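You operate a simulated robot arm through the tools that you are given. There is no shell and no other tool.

The job below is to be done with a simulated robot arm. You get a single attempt, and the scene is never put back.

JOB
Pull the tub plug and flush all three sample taps.
Fine: plug on the draining board first; run each tap a few seconds.

The check looks at the end state, three seconds after you hand in, the way a careful person would. Anything else that was tipped, shoved, dropped, spilled or broken makes it a failure.

ROBOT AND FRAMES
A 7-joint arm with a two-finger parallel gripper, fixed in place. Base frame: the origin is at the foot of the arm, x ahead of it, y to its left, z up. Lengths are in mm, angles in degrees, forces in N, time in s.
With the tool pointing down near the work surface it reaches from about 180 to 660 mm from the base axis. Its first joint turns from -66.0 to 66.0 degrees. Payload 1.57 kg.
The TCP is the grasp point between the finger pads, 30 mm short of the fingertips. In the tool frame z runs along the fingers and y along their closing line. Largest opening 110 mm; finger width 24, thickness 12; the body of the gripper, 48 by 112 mm, starts 78 mm behind the TCP.
Orientation is told as [roll, pitch, yaw] about the base's x, y, z axes, in that order, counted from this pose: with the fingers straight down and closing along the base's y, the tool's x points along the base's -x, its y along +y and its z along -z.

CONTROLS
- The arm moves only by the tool send_rows. Its argument "steps" is a list of rows, each an object (a shift or turn left out is 0, a gripper value left out holds the last) with "hand": the finger opening in cm, from 0 to 11; "offset": the shift along the base's x, y, z in cm, a list of three; "rot": the turn, a rotation vector about the base's x, y, z in rad, a list of three. In form: [{"hand": hand, "offset": [x, y, z], "rot": [ax, ay, az]}, ...]. A call has 1 to 20 rows; each row is the pose to reach, as a shift and turn from the pose commanded when the call began. A row lasts 0.2 s, in which the tool goes at most 50 mm and 8.6 degrees; a call with a longer step from one row to the next is refused whole, and so is a gripper value outside its range. Where a pose cannot be reached the arm comes as near as it can. A force on the tool above 40 N (or 10 N above the force at the start of the call, whichever is more), or a blocked arm, ends the call early, and 0.2 s more pass. Each finger travels about 108 mm/s and halts on what it meets, pressing with about 31 N; the grip force reading is that of the motor and also rises with nothing between the fingers. The clock runs only during rows and for 0.2 s after the last one: add rows that repeat a pose to give the fingers time. The reply holds the time, the measured pose of the TCP, the force on the tool along the base axes, the opening and the grip force, in the units named above and with some noise, with the torque about the TCP (base axes, N m) and any sound that the robot's microphone picked up, and new pictures: "views" is both (left out), scene, wrist or none.
- Cameras (640 x 400 px; columns grow to the right, rows downward): "scene" is fixed at [174.8, -407.4, 1394.6]; the picture's right is [0.64, -0.76, 0.00], its down [-0.50, -0.42, -0.76] and it looks along [0.58, 0.49, -0.65] (base axes); focal length 214 px, centre (320, 200). "wrist" rides on the gripper at [70, 16, -141] in the tool frame; the picture's right is [-0.23, 0.97, 0.00], its down [-0.86, -0.20, -0.48] and it looks along [-0.47, -0.11, 0.88] (tool axes); focal length 222 px, centre (320, 200).
- point_at(camera, pixels): for up to 12 pixels [column, row] of the newest picture of that camera ("zoom" is the newest enlarged one), the place [x, y, z] in the base frame of the surface seen there, good to about 2 mm. No time passes.
- zoom(camera, box): a new picture of the part [left, top, right, bottom] of that camera's present view, enlarged. No time passes.
- job_done(): hands the job in; it is judged then, once.

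Leave the gripper open and the arm clear of the work at the hand-in unless told otherwise.

The tools are called after "Emit:" as a command line: name --argument value ..., lists and objects as JSON in quotes. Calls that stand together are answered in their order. send_rows: Moves the arm, as the interface text tells. Its arguments: {"type":"object","properties":{"steps":{"type":"array"},"views":{"type":"string","enum":["both","scene","wrist","none"]}},"required":["steps"]} The other tools are called the same way: point_at (camera, pixels) gives the place of the surface under pixels of a picture; zoom (camera, box) takes an enlarged picture of a part of a camera's view; job_done () hands the job in.

At the start:

```text
t: 0.0
position: [368.2, -82.9, 1273.4]
tcp_rot: [0.0, -0.1, 0.0]
contact_force: [-0.3, -1.1, -0.7]
ft_torque: [-0.01, 0.04, 0.03]
width: 109.9
grasp_force: 0.1
```

scene: 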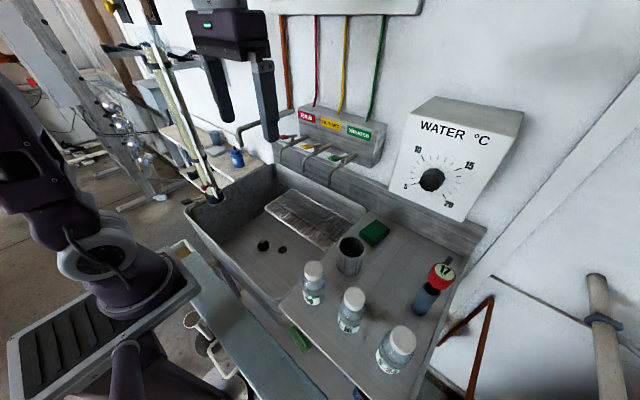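
wrist: 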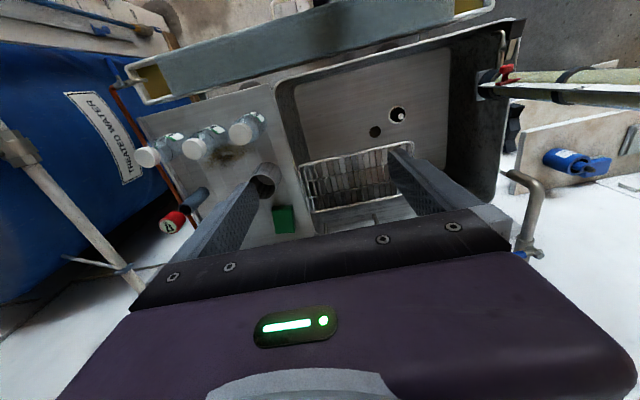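

I see a sink with a tub at left, a draining board at right with bottles, a cup, a sponge and some red/blue items. Three taps with red, yellow and green labels sit behind it. I'll zoom in on the main regions before moving anything.

Emit:
zoom --camera "scene" --box '[250, 90, 400, 190]'

Emit:
zoom --camera "scene" --box '[180, 160, 380, 290]'

Emit:
zoom --camera "scene" --box '[280, 200, 480, 390]'

Emit:
zoom --camera "wrist" --box '[280, 40, 540, 240]'

```text
4.00 times, centred on (325, 140) of scene
```

zoom: 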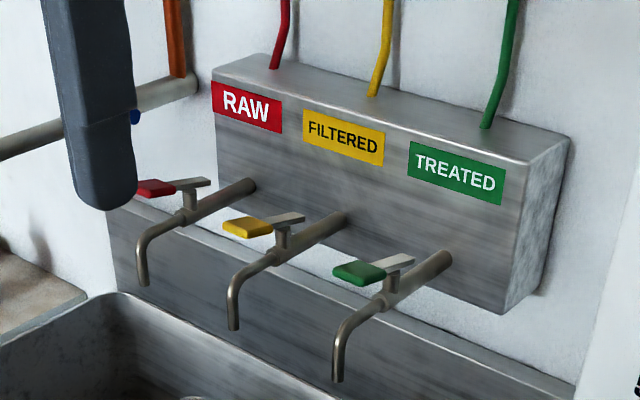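

```text
3.08 times, centred on (280, 225) of scene
```

zoom: 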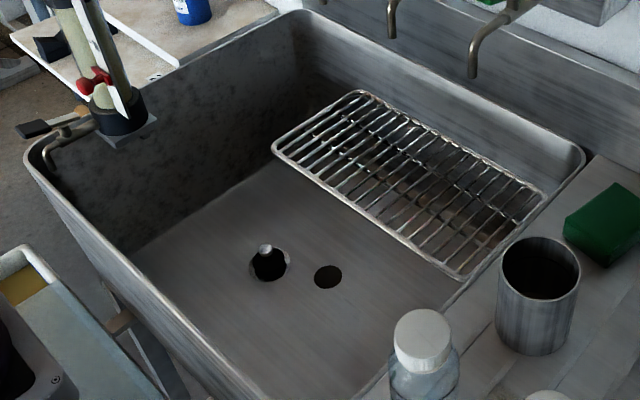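

```text
2.11 times, centred on (380, 295) of scene
```

zoom: 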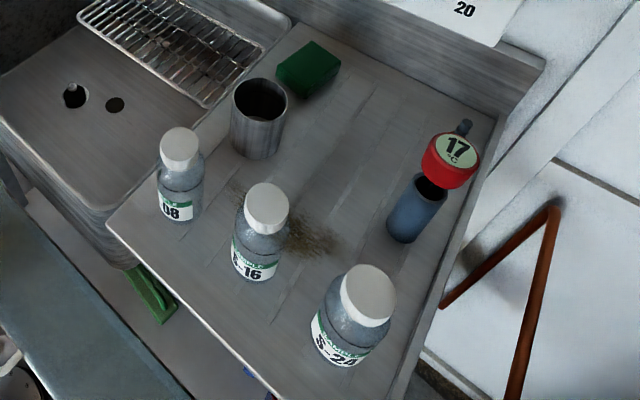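

```text
2.00 times, centred on (410, 140) of wrist
```

zoom: 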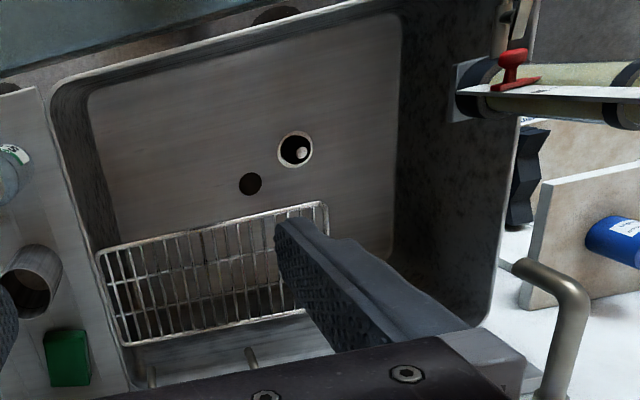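

The drain has a plug with a small pale knob at about (264,245) in the scene, and there's a second dark disc at about (282,250). I'll measure those, along with the taps, tub rim and draining board.

Emit:
zoom --camera "scene" --box '[245, 230, 305, 267]'

Emit:
point_at --camera "scene" --pixels '[[266, 240], [264, 246], [258, 246], [270, 247], [282, 250], [300, 220], [240, 260], [290, 260], [350, 290], [390, 310], [420, 330], [372, 255]]'

Emit:
point_at --camera "scene" --pixels '[[186, 205], [274, 167], [365, 210], [292, 303], [484, 230], [280, 310], [262, 208], [290, 190], [365, 207], [330, 245], [350, 240], [375, 232]]'

```text
10.67 times, centred on (275, 248) of scene
```

zoom: 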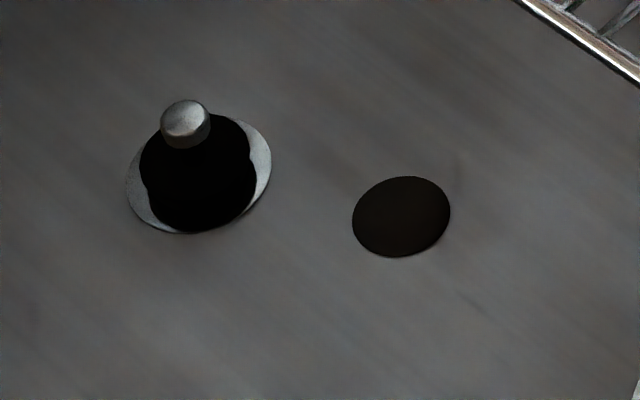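

```text
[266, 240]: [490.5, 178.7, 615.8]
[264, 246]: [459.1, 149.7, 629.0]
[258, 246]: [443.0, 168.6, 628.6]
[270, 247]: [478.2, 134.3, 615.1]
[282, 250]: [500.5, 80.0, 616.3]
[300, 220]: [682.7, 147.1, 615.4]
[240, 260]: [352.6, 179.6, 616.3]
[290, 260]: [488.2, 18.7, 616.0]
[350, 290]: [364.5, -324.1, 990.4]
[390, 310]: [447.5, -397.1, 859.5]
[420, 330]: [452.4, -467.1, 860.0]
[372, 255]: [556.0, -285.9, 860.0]
```

```text
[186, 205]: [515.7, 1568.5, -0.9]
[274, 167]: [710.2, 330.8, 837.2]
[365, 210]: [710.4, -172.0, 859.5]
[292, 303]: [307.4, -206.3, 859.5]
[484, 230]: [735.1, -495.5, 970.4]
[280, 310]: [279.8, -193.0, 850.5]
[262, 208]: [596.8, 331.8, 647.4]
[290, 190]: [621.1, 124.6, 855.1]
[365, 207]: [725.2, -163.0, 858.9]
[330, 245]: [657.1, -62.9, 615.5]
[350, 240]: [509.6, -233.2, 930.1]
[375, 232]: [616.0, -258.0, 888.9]
```

The tub floor is at z≈616 and the draining board at z≈860. Next I'll use the current enlargement to measure the plug itself (black body, grey knob) and the plain dark disc.

Emit:
point_at --camera "zoom" --pixels '[[185, 110], [187, 135], [170, 125], [205, 125], [150, 160], [245, 155], [200, 190], [200, 225], [155, 215], [262, 160], [400, 215], [135, 190]]'

Emit:
zoom --camera "wrist" --box '[360, 95, 424, 135]'

```text
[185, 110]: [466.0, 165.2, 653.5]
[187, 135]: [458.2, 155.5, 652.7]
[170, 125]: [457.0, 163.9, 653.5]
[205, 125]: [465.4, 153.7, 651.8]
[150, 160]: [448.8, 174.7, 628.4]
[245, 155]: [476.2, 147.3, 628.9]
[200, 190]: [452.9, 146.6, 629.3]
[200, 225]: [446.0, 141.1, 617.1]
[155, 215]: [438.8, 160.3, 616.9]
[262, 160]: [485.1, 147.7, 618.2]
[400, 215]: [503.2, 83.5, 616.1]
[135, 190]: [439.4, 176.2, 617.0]
```

```text
10.00 times, centred on (392, 115) of wrist
```

zoom: 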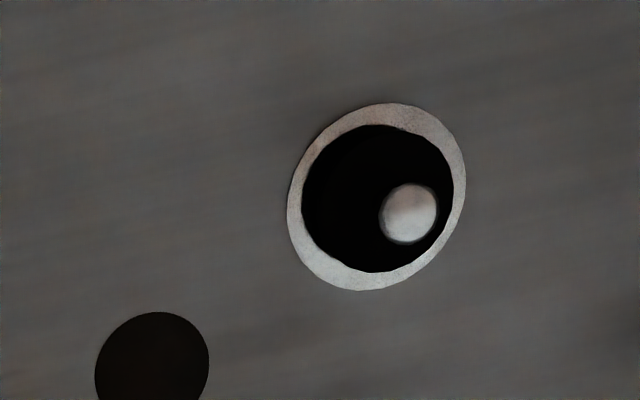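

The plug body top is at z≈629 and the knob top at z≈653, around (461,158). The other disc is flush with the floor. I'll confirm with the wrist zoom, then measure the taps.

Emit:
point_at --camera "zoom" --pixels '[[408, 212], [385, 212], [432, 212], [408, 188], [408, 238], [340, 200], [310, 200], [445, 170], [380, 262], [370, 135], [296, 215], [150, 360]]'

Emit:
zoom --camera "scene" --box '[272, 125, 320, 155]'

```text
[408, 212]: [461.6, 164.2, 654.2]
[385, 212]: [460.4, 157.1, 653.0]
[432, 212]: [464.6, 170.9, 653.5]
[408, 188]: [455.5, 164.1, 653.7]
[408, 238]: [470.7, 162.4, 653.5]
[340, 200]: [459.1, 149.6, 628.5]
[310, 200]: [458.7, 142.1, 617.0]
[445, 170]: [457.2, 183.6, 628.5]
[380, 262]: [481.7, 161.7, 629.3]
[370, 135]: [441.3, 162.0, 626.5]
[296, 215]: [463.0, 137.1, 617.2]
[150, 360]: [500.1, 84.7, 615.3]
```

```text
13.33 times, centred on (296, 140) of scene
```

zoom: 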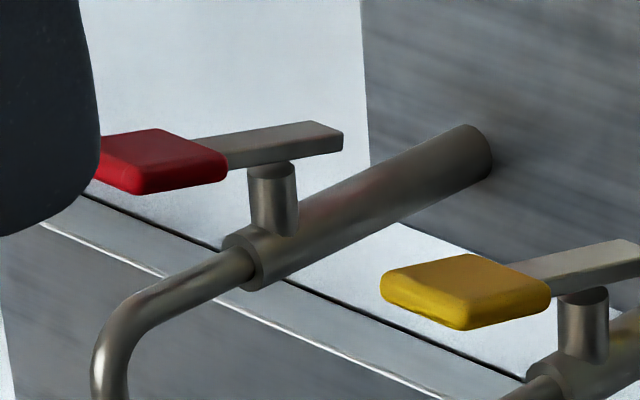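

The knob is centred at about (463,163), about 15 mm across, with its top at z≈654. Next are the lever coordinates for the RAW and FILTERED taps.

Emit:
point_at --camera "zoom" --pixels '[[105, 145], [155, 132], [222, 160], [150, 160], [135, 188], [280, 135], [340, 130], [320, 150], [272, 200], [470, 150], [250, 250], [110, 390]]'

Emit:
point_at --camera "zoom" --pixels '[[385, 275], [465, 256], [548, 288], [460, 280], [465, 320], [600, 260], [635, 245], [585, 330], [300, 240], [200, 290]]'

Emit:
zoom --camera "scene" --box '[316, 135, 364, 165]'

```text
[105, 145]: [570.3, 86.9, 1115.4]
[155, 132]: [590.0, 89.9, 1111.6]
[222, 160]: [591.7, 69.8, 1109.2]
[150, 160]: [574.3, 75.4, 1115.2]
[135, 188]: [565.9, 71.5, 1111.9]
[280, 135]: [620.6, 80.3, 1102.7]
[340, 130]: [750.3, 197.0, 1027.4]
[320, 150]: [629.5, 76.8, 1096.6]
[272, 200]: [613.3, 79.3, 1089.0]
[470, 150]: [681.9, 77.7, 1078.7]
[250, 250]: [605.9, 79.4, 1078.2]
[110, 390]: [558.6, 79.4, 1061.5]
```

```text
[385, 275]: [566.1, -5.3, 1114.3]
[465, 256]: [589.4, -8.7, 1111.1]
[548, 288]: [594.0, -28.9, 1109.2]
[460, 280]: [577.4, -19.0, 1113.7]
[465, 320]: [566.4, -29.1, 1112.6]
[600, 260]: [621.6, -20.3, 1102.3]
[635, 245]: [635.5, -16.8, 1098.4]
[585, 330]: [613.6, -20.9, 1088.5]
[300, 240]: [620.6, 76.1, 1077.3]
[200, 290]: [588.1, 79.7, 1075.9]
```

```text
13.33 times, centred on (340, 150) of scene
```

zoom: 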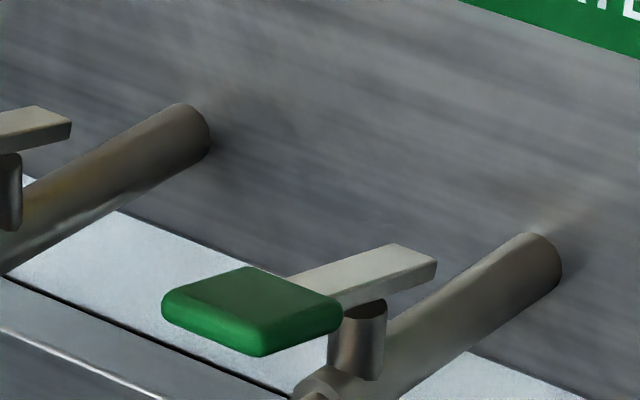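

Each lever sits on a vertical stem at x≈613, in line with its pipe, with a paddle at x≈566–592 and z≈1113, tilted up toward me. The taps are at y≈79 and y≈-20, with the third probably near y≈-120. Next I'll measure the green tap, the rack and the tub rim.

Emit:
point_at --camera "zoom" --pixels '[[168, 298], [248, 272], [335, 310], [250, 300], [262, 345], [350, 280], [430, 262], [360, 345], [550, 260], [330, 390], [345, 300], [395, 250]]'

Emit:
zoom --camera "scene" --box '[250, 170, 378, 250]'

```text
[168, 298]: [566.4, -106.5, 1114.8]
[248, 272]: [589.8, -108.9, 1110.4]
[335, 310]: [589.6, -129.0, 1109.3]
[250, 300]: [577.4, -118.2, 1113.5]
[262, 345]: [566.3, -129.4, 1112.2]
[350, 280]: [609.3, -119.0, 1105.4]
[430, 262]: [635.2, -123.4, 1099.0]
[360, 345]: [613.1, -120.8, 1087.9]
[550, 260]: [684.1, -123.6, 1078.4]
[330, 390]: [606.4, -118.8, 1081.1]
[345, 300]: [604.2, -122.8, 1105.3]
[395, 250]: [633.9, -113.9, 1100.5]
```

```text
5.00 times, centred on (314, 210) of scene
```

zoom: 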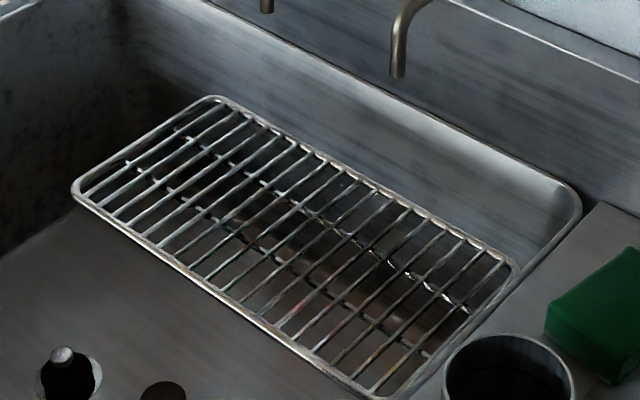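

Now I'll measure the rack corners and tub rim from this zoom.

Emit:
point_at --camera "zoom" --pixels '[[76, 190], [215, 98], [515, 265], [380, 397], [230, 297], [575, 190], [398, 75], [267, 10], [420, 130], [490, 345], [130, 230], [560, 210]]'

Emit:
point_at --camera "scene" --pixels '[[187, 211], [215, 250], [240, 275], [270, 300], [285, 300], [300, 285], [200, 195], [240, 175], [205, 200], [330, 262], [312, 275], [255, 290]]'

Emit:
zoom --camera "scene" --box '[170, 160, 330, 330]'

```text
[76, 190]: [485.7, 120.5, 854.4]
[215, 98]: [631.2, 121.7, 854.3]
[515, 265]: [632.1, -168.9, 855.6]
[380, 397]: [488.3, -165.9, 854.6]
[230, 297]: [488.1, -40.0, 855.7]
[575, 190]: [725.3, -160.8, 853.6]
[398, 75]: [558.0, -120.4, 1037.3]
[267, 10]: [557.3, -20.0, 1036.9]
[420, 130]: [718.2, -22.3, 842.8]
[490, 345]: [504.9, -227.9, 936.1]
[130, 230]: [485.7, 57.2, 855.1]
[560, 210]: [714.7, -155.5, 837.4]
```

```text
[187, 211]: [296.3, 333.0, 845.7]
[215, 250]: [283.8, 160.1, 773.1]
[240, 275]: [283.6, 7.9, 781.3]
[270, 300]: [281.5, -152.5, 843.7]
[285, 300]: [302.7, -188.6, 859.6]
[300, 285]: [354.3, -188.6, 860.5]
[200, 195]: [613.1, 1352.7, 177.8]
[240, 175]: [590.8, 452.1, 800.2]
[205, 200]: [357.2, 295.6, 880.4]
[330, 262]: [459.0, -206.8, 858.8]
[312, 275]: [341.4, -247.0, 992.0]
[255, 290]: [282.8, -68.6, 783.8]
```

```text
2.35 times, centred on (250, 245) of scene
```

zoom: 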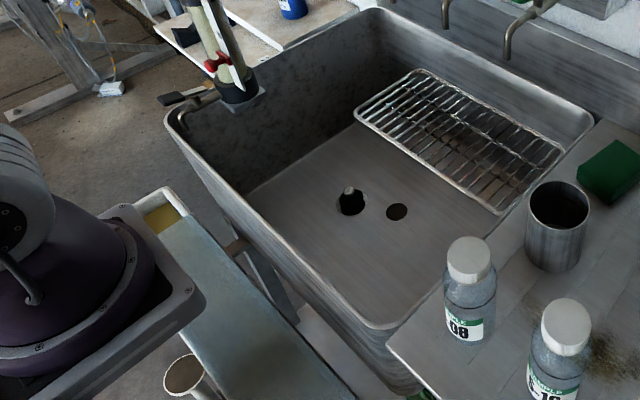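

The rack spans x 486–632 and y −169–121 at z≈855, so its corner at (486,121) is close to the plug at (463,163). I'll need to yaw the gripper to clear it. Now I'll map the draining board objects, plus the pole clamped to the tub's left rim.

Emit:
zoom --camera "scene" --box '[330, 200, 490, 390]'

Emit:
point_at --camera "scene" --pixels '[[430, 255], [400, 260], [400, 285], [380, 280], [446, 262], [440, 275], [422, 300], [428, 310], [402, 338], [395, 365], [455, 300], [430, 370]]'

Emit:
point_at --camera "scene" --pixels '[[160, 70], [175, 120], [190, 160], [205, 185], [215, 192], [210, 187], [150, 45], [118, 48], [185, 53], [351, 295], [350, 325], [313, 270]]'

```text
2.11 times, centred on (410, 295) of scene
```

zoom: 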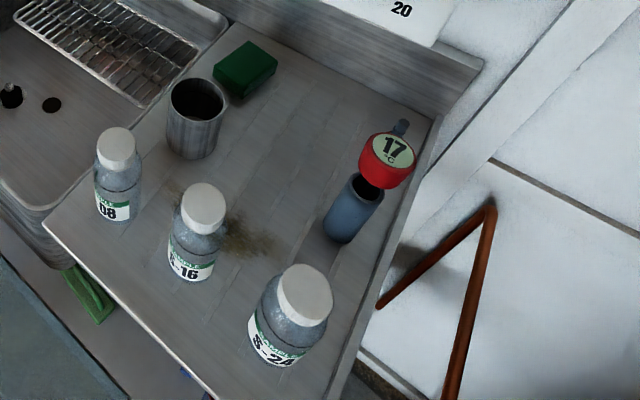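

```text
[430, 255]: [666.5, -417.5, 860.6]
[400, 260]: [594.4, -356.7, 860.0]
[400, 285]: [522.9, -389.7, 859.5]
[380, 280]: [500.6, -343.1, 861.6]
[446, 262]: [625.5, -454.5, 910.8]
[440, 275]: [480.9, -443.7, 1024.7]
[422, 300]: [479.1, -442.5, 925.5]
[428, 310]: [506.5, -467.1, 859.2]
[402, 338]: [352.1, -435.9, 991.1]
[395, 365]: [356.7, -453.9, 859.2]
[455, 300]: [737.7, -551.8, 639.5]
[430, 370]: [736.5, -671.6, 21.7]
```

```text
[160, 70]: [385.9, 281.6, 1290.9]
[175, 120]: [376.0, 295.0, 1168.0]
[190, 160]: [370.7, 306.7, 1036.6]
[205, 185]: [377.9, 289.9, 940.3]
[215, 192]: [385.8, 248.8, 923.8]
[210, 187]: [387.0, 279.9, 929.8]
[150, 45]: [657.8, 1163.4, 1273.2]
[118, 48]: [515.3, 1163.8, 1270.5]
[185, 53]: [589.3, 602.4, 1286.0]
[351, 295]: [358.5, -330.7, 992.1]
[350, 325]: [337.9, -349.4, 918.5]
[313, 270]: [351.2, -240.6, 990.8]
```

The pole on the left rim rises from about (380,295) to above z=1290. The clear area on the draining board is around (520,−335,860). I'll measure the arm's own links and shoulder height, along with bottle radii, to judge clearances.

Emit:
point_at --camera "scene" --pixels '[[20, 160], [60, 210], [95, 255], [130, 280], [100, 320], [230, 20], [195, 15], [270, 45], [260, 80], [210, 5], [145, 325], [30, 100]]'

Emit:
zoom --camera "scene" --box '[0, 0, 320, 200]'

```text
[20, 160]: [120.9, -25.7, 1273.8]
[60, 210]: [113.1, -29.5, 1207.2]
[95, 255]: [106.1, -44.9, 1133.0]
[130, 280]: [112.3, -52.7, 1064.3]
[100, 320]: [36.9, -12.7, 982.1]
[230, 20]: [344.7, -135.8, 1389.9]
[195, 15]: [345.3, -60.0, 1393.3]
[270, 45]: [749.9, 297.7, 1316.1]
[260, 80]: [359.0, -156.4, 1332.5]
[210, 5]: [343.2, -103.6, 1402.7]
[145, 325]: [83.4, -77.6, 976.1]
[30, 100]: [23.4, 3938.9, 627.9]
```

```text
2.00 times, centred on (160, 100) of scene
```

zoom: 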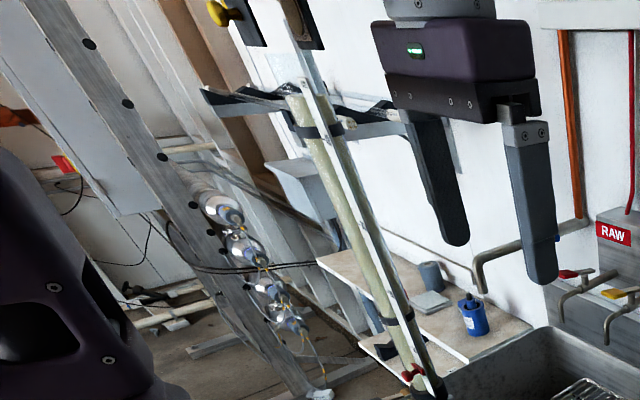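

The arm stands on a plate at z≈976, so its links come in from above.

Plan for the plug:
- Go above the knob with the tool leaning back about 12° toward the base (rot −0.21 about y), so the body and wrist stay clear of the rack edge.
- Partly close the fingers to 5 cm.

First move is to about (463,163,1100).

Emit:
send_rows --steps '[{"hand": 9, "offset": [1.2, 3.0, -2.0], "rot": [0, -0.02, 0]}, {"hand": 7, "offset": [2.4, 6.2, -4.2], "rot": [0, -0.05, 0]}, {"hand": 5, "offset": [3.6, 9.4, -6.5], "rot": [0, -0.08, 0]}, {"hand": 5, "offset": [4.8, 12.6, -8.8], "rot": [0, -0.11, 0]}, {"hand": 5, "offset": [6.0, 15.8, -11.0], "rot": [0, -0.14, 0]}, {"hand": 5, "offset": [7.2, 19.0, -13.2], "rot": [0, -0.17, 0]}, {"hand": 5, "offset": [8.4, 22.0, -15.4], "rot": [0, -0.2, 0]}, {"hand": 5, "offset": [9.5, 24.6, -17.3], "rot": [0, -0.21, 0]}, {"hand": 5, "offset": [9.5, 24.6, -17.3], "rot": [0, -0.21, 0]}]' --views "both"

```text
t: 2.0
position: [464.7, 163.2, 1101.1]
tcp_rot: [0.0, -12.0, 0.0]
contact_force: [0.2, -0.9, -0.8]
ft_torque: [-0.03, -0.03, -0.01]
width: 50.0
grasp_force: 0.1
```

scene: 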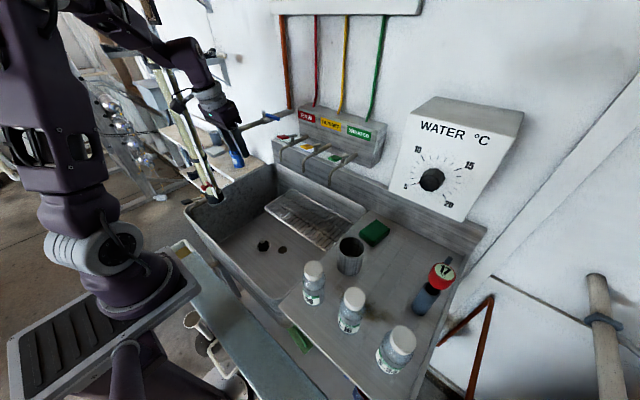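
wrist: 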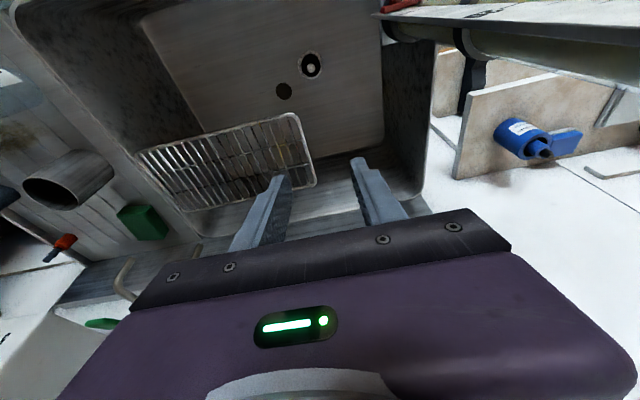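

The arm is at (464.7,163.2,1101) with the 12° lean. I'll zoom to check its clearance from the pole and take another fix on the knob.

Emit:
zoom --camera "scene" --box '[110, 20, 310, 220]'

Emit:
zoom --camera "wrist" --box '[278, 45, 342, 85]'

```text
2.00 times, centred on (210, 120) of scene
```

zoom: 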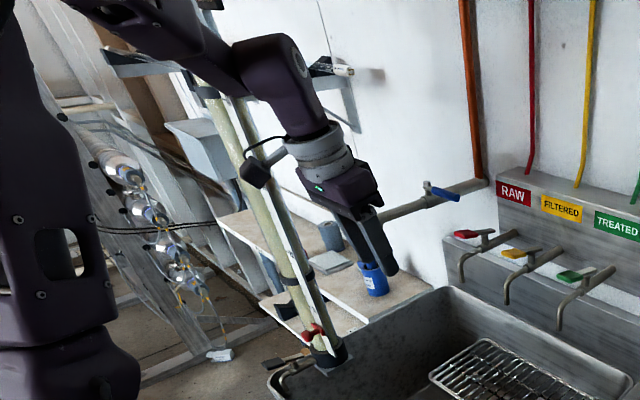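

```text
10.00 times, centred on (310, 65) of wrist
```

zoom: 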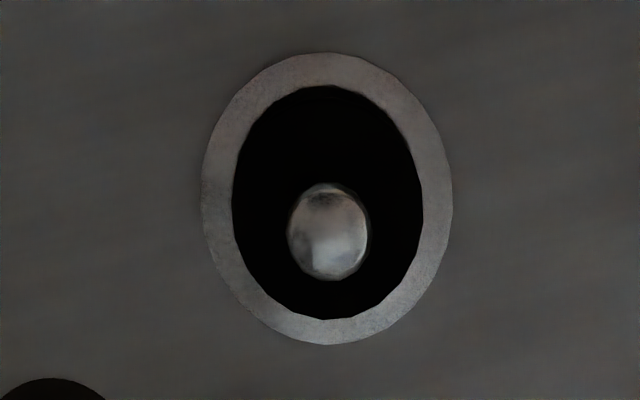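

The gripper and camera are clear of the pole. Now the precise knob centre from this closer wrist zoom.

Emit:
point_at --camera "zoom" --pixels '[[328, 232], [290, 232], [367, 232], [325, 186], [330, 276], [300, 200], [355, 265], [330, 110], [330, 312], [240, 200], [415, 200], [328, 150]]'

Emit:
point_at --camera "scene" --pixels '[[178, 104], [186, 100], [215, 95], [228, 120], [192, 60], [205, 92], [160, 60], [180, 130]]'

```text
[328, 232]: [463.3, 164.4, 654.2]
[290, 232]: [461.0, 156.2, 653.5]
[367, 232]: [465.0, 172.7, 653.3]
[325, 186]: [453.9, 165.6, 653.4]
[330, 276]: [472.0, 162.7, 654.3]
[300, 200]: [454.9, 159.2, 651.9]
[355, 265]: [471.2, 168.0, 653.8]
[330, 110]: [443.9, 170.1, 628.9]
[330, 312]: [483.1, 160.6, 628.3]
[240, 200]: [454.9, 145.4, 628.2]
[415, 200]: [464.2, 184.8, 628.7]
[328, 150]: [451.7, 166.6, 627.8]
```

```text
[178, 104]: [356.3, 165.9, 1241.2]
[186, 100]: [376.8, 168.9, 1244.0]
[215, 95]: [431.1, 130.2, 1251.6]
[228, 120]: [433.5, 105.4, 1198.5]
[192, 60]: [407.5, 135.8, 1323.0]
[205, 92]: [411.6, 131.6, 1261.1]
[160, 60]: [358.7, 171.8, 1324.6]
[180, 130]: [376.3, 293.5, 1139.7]
```

The knob centre is (463.3,164.4), about 18 mm across, with its top at 654. The plug body's rim is at z≈629 and about 40 mm across. I'll descend straight to TCP z≈700 with x shifted −5 mm, then re-check.

Emit:
send_rows --steps '[{"offset": [-0.2, 0.05, -4.0]}, {"offset": [-0.5, 0.1, -8.5]}, {"offset": [-0.5, 0.1, -13.0]}, {"offset": [-0.5, 0.1, -17.5]}, {"offset": [-0.5, 0.1, -22.0]}, {"offset": [-0.5, 0.1, -26.5]}, {"offset": [-0.5, 0.1, -31.0]}, {"offset": [-0.5, 0.1, -35.0]}, {"offset": [-0.5, 0.1, -38.0]}, {"offset": [-0.5, 0.1, -40.0]}, {"offset": [-0.5, 0.1, -40.0]}]' --views "both"

```text
t: 4.4
position: [460.2, 163.0, 701.7]
tcp_rot: [0.1, -12.1, -0.1]
contact_force: [0.9, 0.2, 0.2]
ft_torque: [-0.02, 0.0, -0.01]
width: 50.1
grasp_force: 0.2
```

scene: 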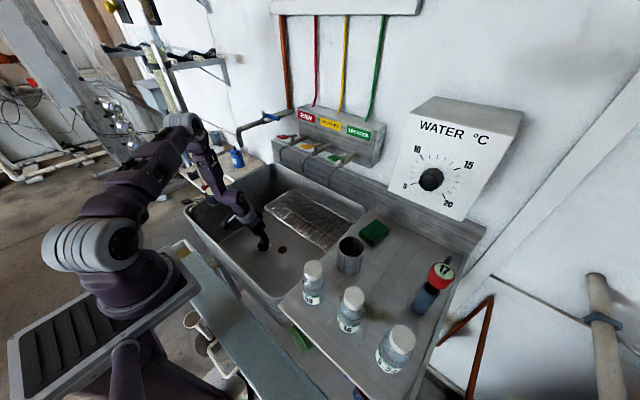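
wrist: 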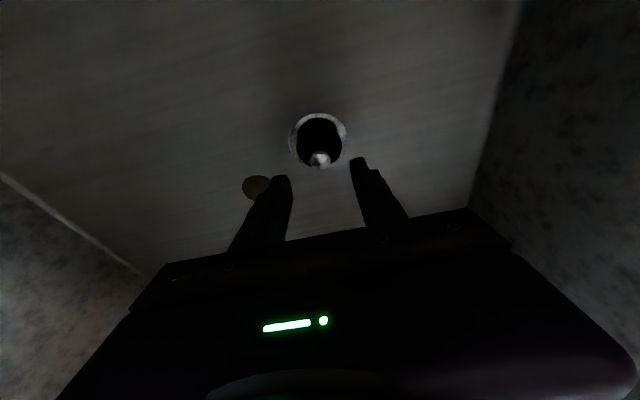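

TCP is at (460,163,702) with no contact. The knob shows at wrist (320,160), between the fingertips. I'll zoom to check alignment and clearance at the tub and pole.

Emit:
zoom --camera "wrist" --box '[240, 90, 400, 190]'

Emit:
zoom --camera "scene" --box '[160, 110, 340, 270]'

Emit:
point_at --camera "wrist" --pixels '[[320, 158], [314, 158], [327, 158], [281, 182], [359, 165], [270, 200], [372, 185]]'

```text
4.00 times, centred on (320, 140) of wrist
```

zoom: 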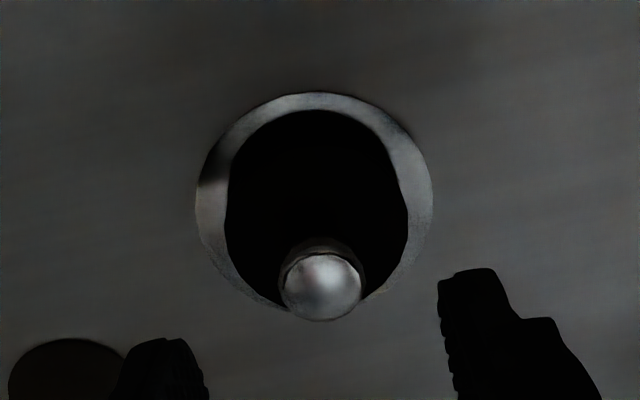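

```text
2.50 times, centred on (250, 190) of scene
```

zoom: 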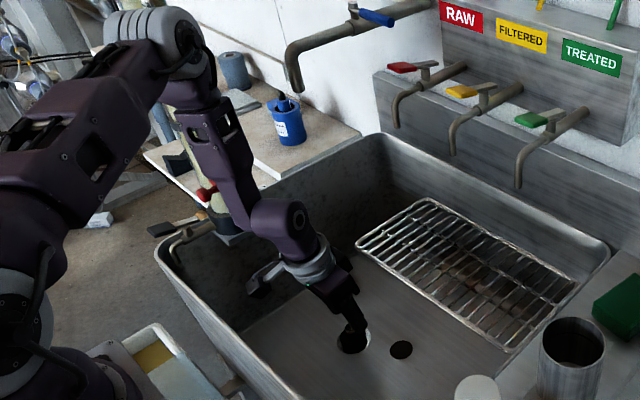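

```text
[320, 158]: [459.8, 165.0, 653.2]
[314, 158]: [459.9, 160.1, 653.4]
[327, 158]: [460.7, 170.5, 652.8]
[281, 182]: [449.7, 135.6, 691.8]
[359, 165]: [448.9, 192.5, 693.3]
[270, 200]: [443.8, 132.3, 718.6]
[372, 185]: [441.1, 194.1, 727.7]
```

Fingers straddle the knob. Before the final 37 mm, I'll check how close the forearm is to the pole.

Emit:
point_at --camera "zoom" --pixels '[[215, 150], [240, 150], [190, 90], [200, 190], [190, 170], [225, 200], [270, 215], [250, 285], [205, 205], [300, 240], [160, 110], [230, 240]]'

```text
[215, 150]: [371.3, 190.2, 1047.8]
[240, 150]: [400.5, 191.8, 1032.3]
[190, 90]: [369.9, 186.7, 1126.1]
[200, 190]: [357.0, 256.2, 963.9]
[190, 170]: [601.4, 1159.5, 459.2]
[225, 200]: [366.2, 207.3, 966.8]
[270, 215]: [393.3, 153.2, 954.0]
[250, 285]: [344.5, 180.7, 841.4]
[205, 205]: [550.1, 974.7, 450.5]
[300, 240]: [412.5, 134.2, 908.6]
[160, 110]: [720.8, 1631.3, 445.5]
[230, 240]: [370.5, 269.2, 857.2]
```

The forearm's nearest edge (366,207,967) is about 50 mm from the red valve on the pole, which is enough. I'll descend 35 mm to TCP z≈666 (fingertips ≈634, just above the plug body), then close on the knob.

Emit:
send_rows --steps '[{"offset": [-0.05, 0.1, -1.2]}, {"offset": [-0.05, 0.12, -2.4]}, {"offset": [-0.05, 0.12, -3.2]}, {"offset": [-0.05, 0.12, -3.55]}, {"offset": [-0.05, 0.12, -3.55]}]' --views "wrist"

```text
t: 5.6
position: [457.4, 162.3, 666.7]
tcp_rot: [0.1, -12.1, -0.3]
contact_force: [-0.2, 0.8, -0.3]
ft_torque: [-0.04, 0.01, 0.04]
width: 50.0
grasp_force: 0.2
```

wrist: 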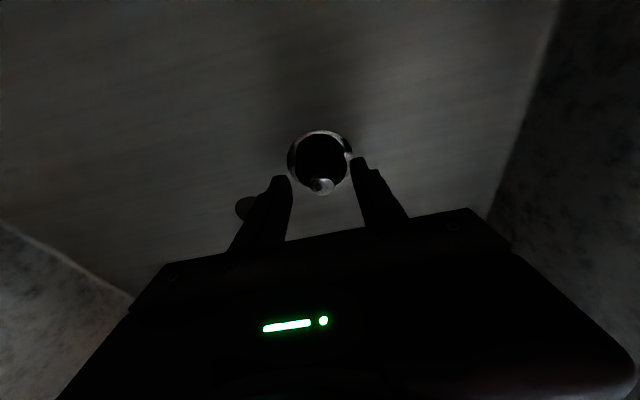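

The knob at (322,185) is centred between the fingers at (290,180) and (352,160). I'll close the gripper on it and hold.

Emit:
send_rows --steps '[{"hand": 3.5, "offset": [0.1, 0, 0]}, {"hand": 2.5, "offset": [0.1, 0, 0]}, {"hand": 1.2, "offset": [0.1, 0, 0]}, {"hand": 0.5, "offset": [0.1, 0, 0]}, {"hand": 0.5, "offset": [0.1, 0, 0]}]' --views "wrist"

```text
t: 6.8
position: [457.0, 163.5, 664.6]
tcp_rot: [0.0, -11.9, 0.1]
contact_force: [0.1, -0.4, -0.3]
ft_torque: [-0.04, -0.04, 0.0]
width: 17.7
grasp_force: 31.1
```

wrist: 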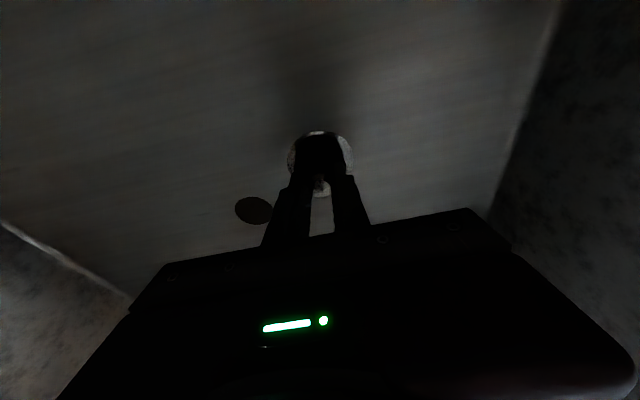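

The fingers stopped at 17.7 mm with 31 N, so the knob is held. I'll pull straight up slowly and watch the force.

Emit:
send_rows --steps '[{"offset": [0, 0, 0.3]}, {"offset": [0, 0, 0.6]}, {"offset": [0, 0, 1.0]}, {"offset": [0, 0, 1.5]}, {"offset": [0, 0, 2.0]}, {"offset": [0, 0, 3.0]}, {"offset": [0, 0, 4.0]}, {"offset": [0, 0, 4.0]}]' --views "wrist"

```text
t: 8.6
position: [459.5, 166.0, 705.1]
tcp_rot: [0.0, -12.1, 0.1]
contact_force: [-0.4, -0.4, -0.7]
ft_torque: [0.01, -0.02, 0.0]
width: 18.0
grasp_force: 31.2
```

wrist: 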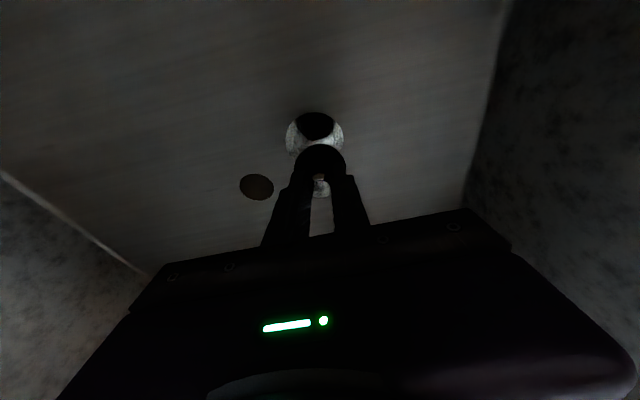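

The plug came free: it hangs in the fingers, with the open drain visible at (315,130) behind it. I'll lift straight up to z≈1080, holding the grip.

Emit:
send_rows --steps '[{"offset": [-0.2, 0, 3.0]}, {"offset": [-0.4, 0, 7.0]}, {"offset": [-0.5, 0, 11.0]}, {"offset": [-0.5, 0, 15.0]}, {"offset": [-0.5, 0, 19.0]}, {"offset": [-0.5, 0, 23.0]}, {"offset": [-0.5, 0, 27.0]}, {"offset": [-0.5, 0, 31.0]}, {"offset": [-0.5, 0, 34.5]}, {"offset": [-0.5, 0, 37.5]}, {"offset": [-0.5, 0, 37.5]}]' --views "both"

```text
t: 11.0
position: [454.9, 165.1, 1080.8]
tcp_rot: [0.0, -12.0, 0.0]
contact_force: [0.5, 0.0, -0.5]
ft_torque: [-0.02, 0.03, 0.0]
width: 17.6
grasp_force: 31.5
```

scene: 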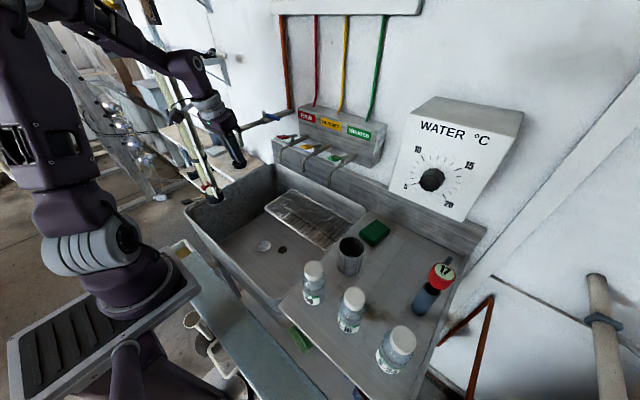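
wrist: 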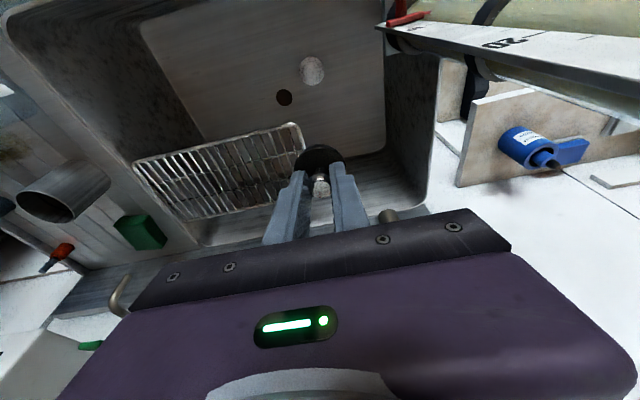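

The plug is held and the drain now shows bright metal. I'll take a close look at the plug's shape and at what stands around the drop area.

Emit:
zoom --camera "wrist" --box '[272, 130, 368, 190]'

Emit:
zoom --camera "scene" --box '[190, 80, 290, 180]'

Emit:
point_at --camera "scene" --pixels '[[338, 243], [363, 243], [350, 252], [350, 236], [350, 275], [362, 235], [375, 245], [388, 232], [444, 262], [430, 278], [455, 275], [443, 290]]'

```text
6.67 times, centred on (320, 160) of wrist
```

zoom: 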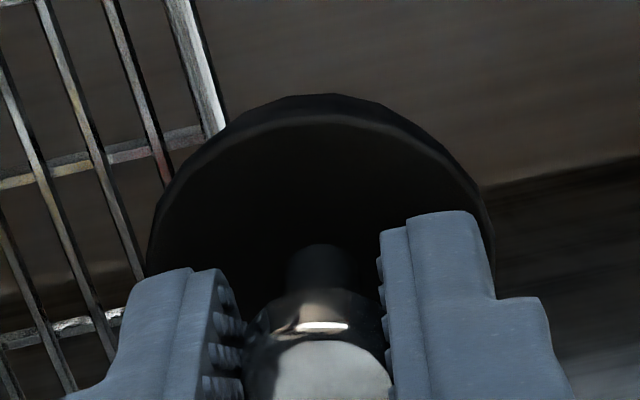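

```text
4.00 times, centred on (240, 130) of scene
```

zoom: 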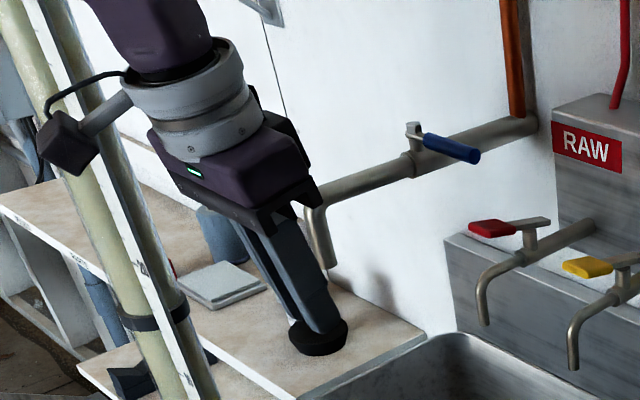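

```text
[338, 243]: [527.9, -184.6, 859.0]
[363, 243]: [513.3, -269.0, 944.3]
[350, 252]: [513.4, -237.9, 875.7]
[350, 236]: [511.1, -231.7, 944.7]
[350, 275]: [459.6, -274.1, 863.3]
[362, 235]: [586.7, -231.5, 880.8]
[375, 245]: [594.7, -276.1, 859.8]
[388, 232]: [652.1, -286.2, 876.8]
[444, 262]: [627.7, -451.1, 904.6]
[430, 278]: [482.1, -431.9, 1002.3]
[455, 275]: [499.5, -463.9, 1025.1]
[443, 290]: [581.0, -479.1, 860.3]
```

The plug is a disc on a short neck with the knob on top. I'll measure its lowest edge from the scene zoom.

Emit:
point_at --camera "zoom" --pixels '[[318, 352], [318, 345], [318, 335], [300, 350], [340, 340], [292, 330], [345, 328], [310, 354]]'

Emit:
zoom --camera "scene" --box '[395, 240, 475, 320]'

```text
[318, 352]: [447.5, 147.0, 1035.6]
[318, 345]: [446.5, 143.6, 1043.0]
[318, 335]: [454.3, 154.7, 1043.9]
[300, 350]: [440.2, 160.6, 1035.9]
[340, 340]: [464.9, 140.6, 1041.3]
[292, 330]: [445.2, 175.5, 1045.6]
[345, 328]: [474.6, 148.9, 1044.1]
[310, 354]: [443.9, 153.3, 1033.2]
```

```text
5.00 times, centred on (435, 280) of scene
```

zoom: 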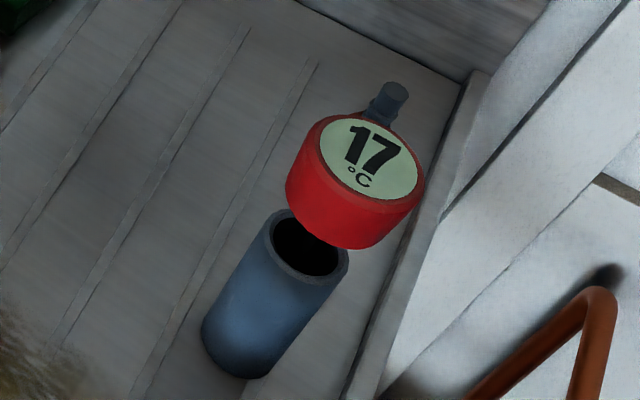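

The plug bottom is roughly 50 mm below the TCP, so it should touch the board at TCP z≈911. I'll carry it across at this height, with x≈455 past the spouts and then drifting to x≈516, to above the clear spot near y≈−325.

Emit:
send_rows --steps '[{"offset": [0, -2.5, 0.5]}, {"offset": [0, -6.0, 1.0]}, {"offset": [0, -10.0, 1.0]}, {"offset": [0, -14.0, 1.0]}, {"offset": [0, -18.0, 1.0]}, {"offset": [0, -22.0, 1.0]}, {"offset": [0, -26.0, 1.0]}, {"offset": [0, -30.0, 1.0]}, {"offset": [1.0, -34.0, 1.0]}, {"offset": [2.2, -38.0, 1.0]}, {"offset": [3.4, -42.0, 1.0]}, {"offset": [4.6, -45.5, 1.0]}, {"offset": [5.6, -48.0, 1.0]}, {"offset": [6.1, -49.0, 1.0]}, {"offset": [6.1, -49.0, 1.0]}]' --views "both"

```text
t: 14.2
position: [515.9, -325.9, 1089.9]
tcp_rot: [0.0, -12.0, 0.0]
contact_force: [-0.5, -0.4, -0.2]
ft_torque: [-0.02, -0.02, 0.01]
width: 17.7
grasp_force: 30.9
```

scene: 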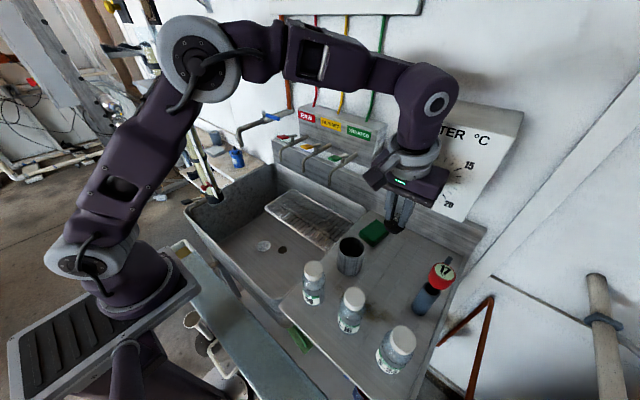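
wrist: 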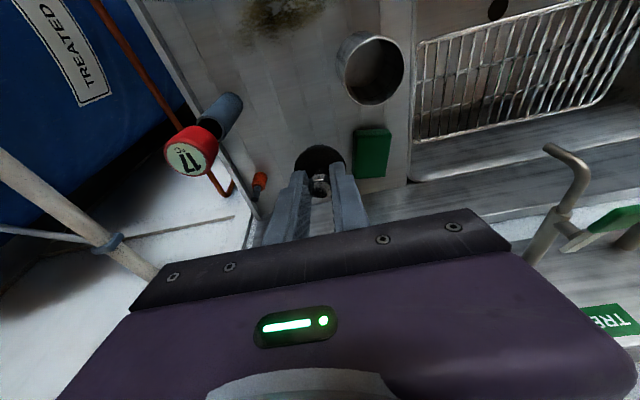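

I'm above the drop area. The cup is at wrist (372,68), the sponge at (372,150) and the thermometer at (190,150), all to the sides. I'll lower to TCP z≈945 and re-check before touching down.

Emit:
send_rows --steps '[{"offset": [0, 0, -3.0]}, {"offset": [0, 0, -6.0]}, {"offset": [0, 0, -9.0]}, {"offset": [0, 0, -11.5]}, {"offset": [0, 0, -13.5]}, {"offset": [0, 0, -14.5]}, {"offset": [0, 0, -14.5]}]' --views "both"

```text
t: 15.8
position: [515.2, -324.8, 945.3]
tcp_rot: [-0.1, -12.1, 0.0]
contact_force: [-0.3, -0.6, -0.4]
ft_torque: [-0.03, 0.02, -0.01]
width: 17.8
grasp_force: 31.1
```

scene: 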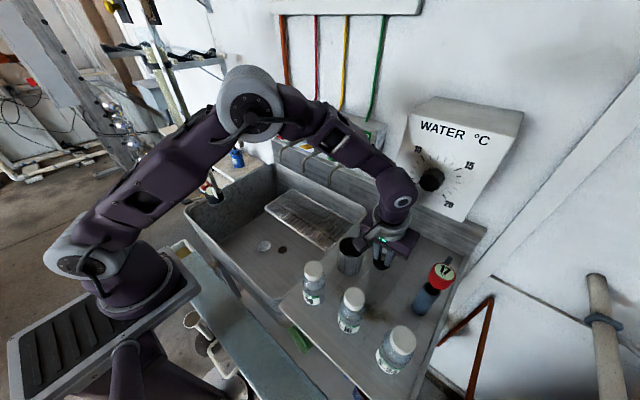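
wrist: 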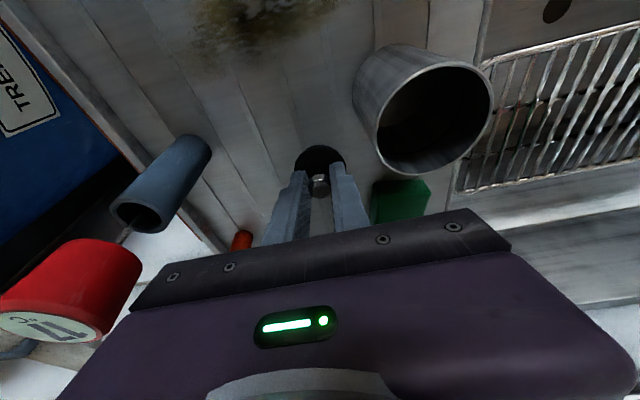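

Everything looks clear so far. I'll zoom to verify the gaps around the plug, camera, cup and thermometer.

Emit:
zoom --camera "scene" --box '[310, 170, 470, 310]'

Emit:
point_at --camera "wrist" --pixels '[[300, 140], [345, 140], [320, 130], [360, 120], [400, 170], [300, 165], [270, 160], [125, 270], [150, 205], [135, 330], [240, 240]]'

```text
2.86 times, centred on (390, 240) of scene
```

zoom: 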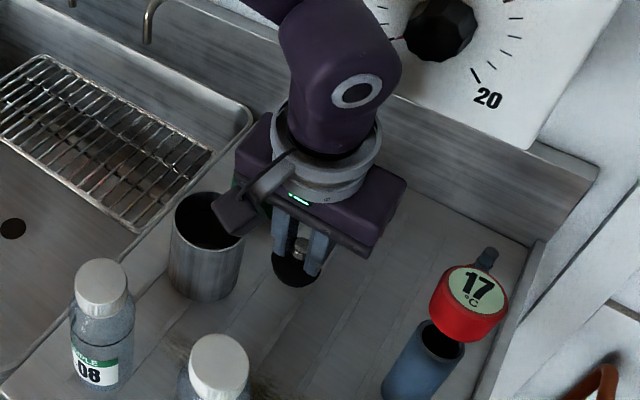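

```text
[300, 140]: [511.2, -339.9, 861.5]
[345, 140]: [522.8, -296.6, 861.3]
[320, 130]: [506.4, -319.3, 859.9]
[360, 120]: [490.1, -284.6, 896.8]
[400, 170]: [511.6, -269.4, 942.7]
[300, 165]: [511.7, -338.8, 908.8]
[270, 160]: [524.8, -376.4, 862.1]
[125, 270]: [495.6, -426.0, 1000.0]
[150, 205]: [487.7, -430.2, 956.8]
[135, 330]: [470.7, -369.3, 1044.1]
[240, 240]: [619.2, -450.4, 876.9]
```

All gaps are at least about 30 mm. I'll lower in small steps toward contact; the board is expected at TCP z≈911.

Emit:
send_rows --steps '[{"offset": [0, 0, -1.2]}, {"offset": [0, 0, -2.2]}, {"offset": [0, 0, -2.8]}, {"offset": [0, 0, -3.1]}, {"offset": [0, 0, -3.1]}]' --views "wrist"

Emit:
zoom --camera "scene" --box '[360, 220, 410, 280]'

```text
t: 17.0
position: [515.7, -324.5, 913.4]
tcp_rot: [0.0, -12.0, 0.0]
contact_force: [-0.3, 0.2, -0.6]
ft_torque: [-0.01, -0.02, 0.01]
width: 17.8
grasp_force: 30.8
```

wrist: 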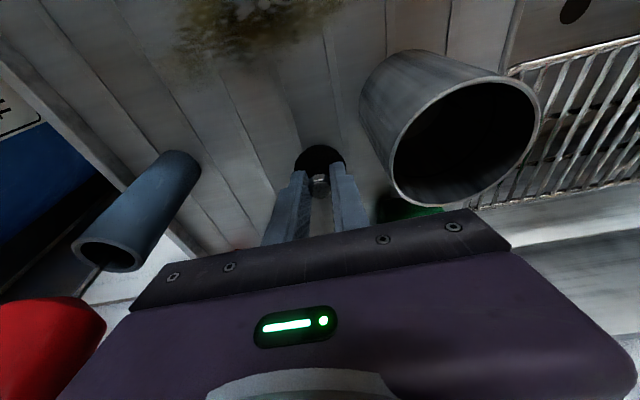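

```text
6.67 times, centred on (385, 250) of scene
```

zoom: 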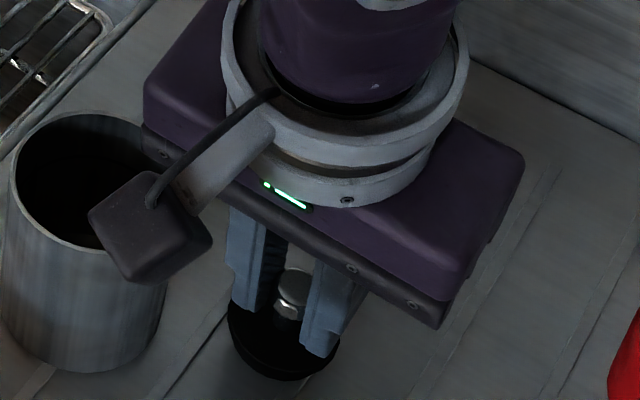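

There's no contact yet at z=913.4. I'll go down a further 2 mm and read the force.

Emit:
send_rows --steps '[{"offset": [0, 0, -0.1]}, {"offset": [0, 0, -0.2]}, {"offset": [0, 0, -0.2]}]' --views "none"

```text
t: 17.8
position: [514.4, -324.0, 912.4]
tcp_rot: [-0.1, -12.1, 0.1]
contact_force: [-0.2, -0.1, -0.1]
ft_torque: [0.0, -0.01, 0.0]
width: 17.9
grasp_force: 30.9
```

Still nothing. Another 2 mm.

Emit:
send_rows --steps '[{"offset": [0, 0, -0.1]}, {"offset": [0, 0, -0.2]}, {"offset": [0, 0, -0.2]}]' --views "none"

Emit:
zoom --camera "scene" --box '[370, 250, 402, 282]'

```text
t: 18.6
position: [514.5, -322.9, 910.9]
tcp_rot: [-0.1, -12.0, 0.0]
contact_force: [0.0, -1.1, -0.1]
ft_torque: [0.01, 0.02, -0.02]
width: 18.0
grasp_force: 31.3
```

```text
12.50 times, centred on (386, 266) of scene
```

zoom: 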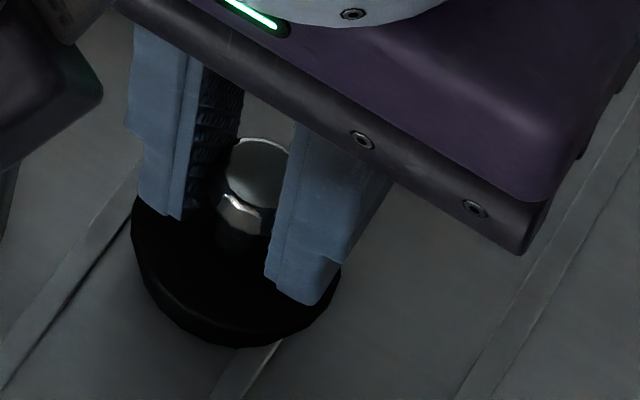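

Emit:
point_at --camera "zoom" --pixels '[[230, 330], [230, 342], [230, 300], [180, 300], [170, 325], [300, 322], [230, 355], [260, 360], [140, 270], [320, 345]]'

Emit:
send_rows --steps '[{"offset": [0, 0, -0.1]}, {"offset": [0, 0, -0.2]}, {"offset": [0, 0, -0.2]}]' --views "none"

```text
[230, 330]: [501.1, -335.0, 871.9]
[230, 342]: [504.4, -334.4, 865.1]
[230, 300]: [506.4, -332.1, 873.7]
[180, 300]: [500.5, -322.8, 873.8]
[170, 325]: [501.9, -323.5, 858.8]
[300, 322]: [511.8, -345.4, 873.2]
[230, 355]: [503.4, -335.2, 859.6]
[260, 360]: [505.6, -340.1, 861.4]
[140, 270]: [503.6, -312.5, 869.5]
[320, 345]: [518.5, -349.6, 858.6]
```

```text
t: 19.4
position: [515.6, -325.3, 909.2]
tcp_rot: [-0.1, -12.1, 0.0]
contact_force: [-1.4, 3.8, 16.7]
ft_torque: [-0.07, 0.0, 0.02]
width: 17.8
grasp_force: 31.4
```

The push-back is 16.7 N, so the plug is resting on the board. I'll ease up half a millimetre and open the fingers to 4 cm.

Emit:
send_rows --steps '[{"offset": [0, 0, 0.07]}, {"offset": [0, 0, 0.07], "hand": 2.2}, {"offset": [0, 0, 0.07], "hand": 3.0}, {"offset": [0, 0, 0.07], "hand": 4.0}, {"offset": [0, 0, 0.07], "hand": 4.0}]' --views "wrist"

Emit:
zoom --camera "scene" --box '[360, 235, 410, 285]'

```text
t: 20.6
position: [515.4, -324.2, 908.7]
tcp_rot: [0.0, -12.0, 0.1]
contact_force: [0.5, -0.9, -0.3]
ft_torque: [-0.01, 0.01, -0.02]
width: 39.8
grasp_force: 0.0
```

wrist: 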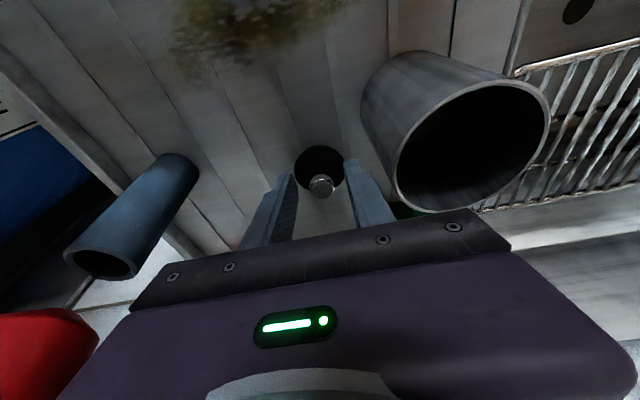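

```text
8.00 times, centred on (385, 260) of scene
```

zoom: 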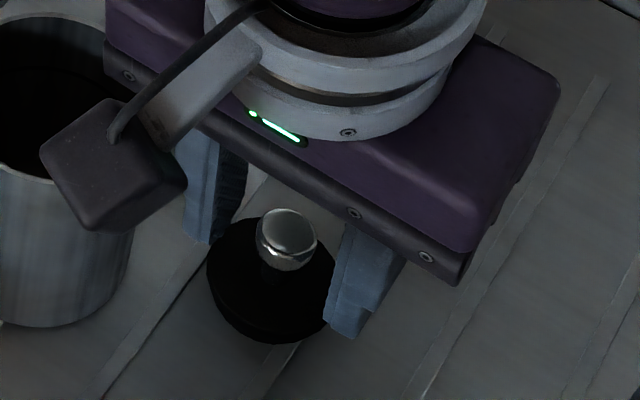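

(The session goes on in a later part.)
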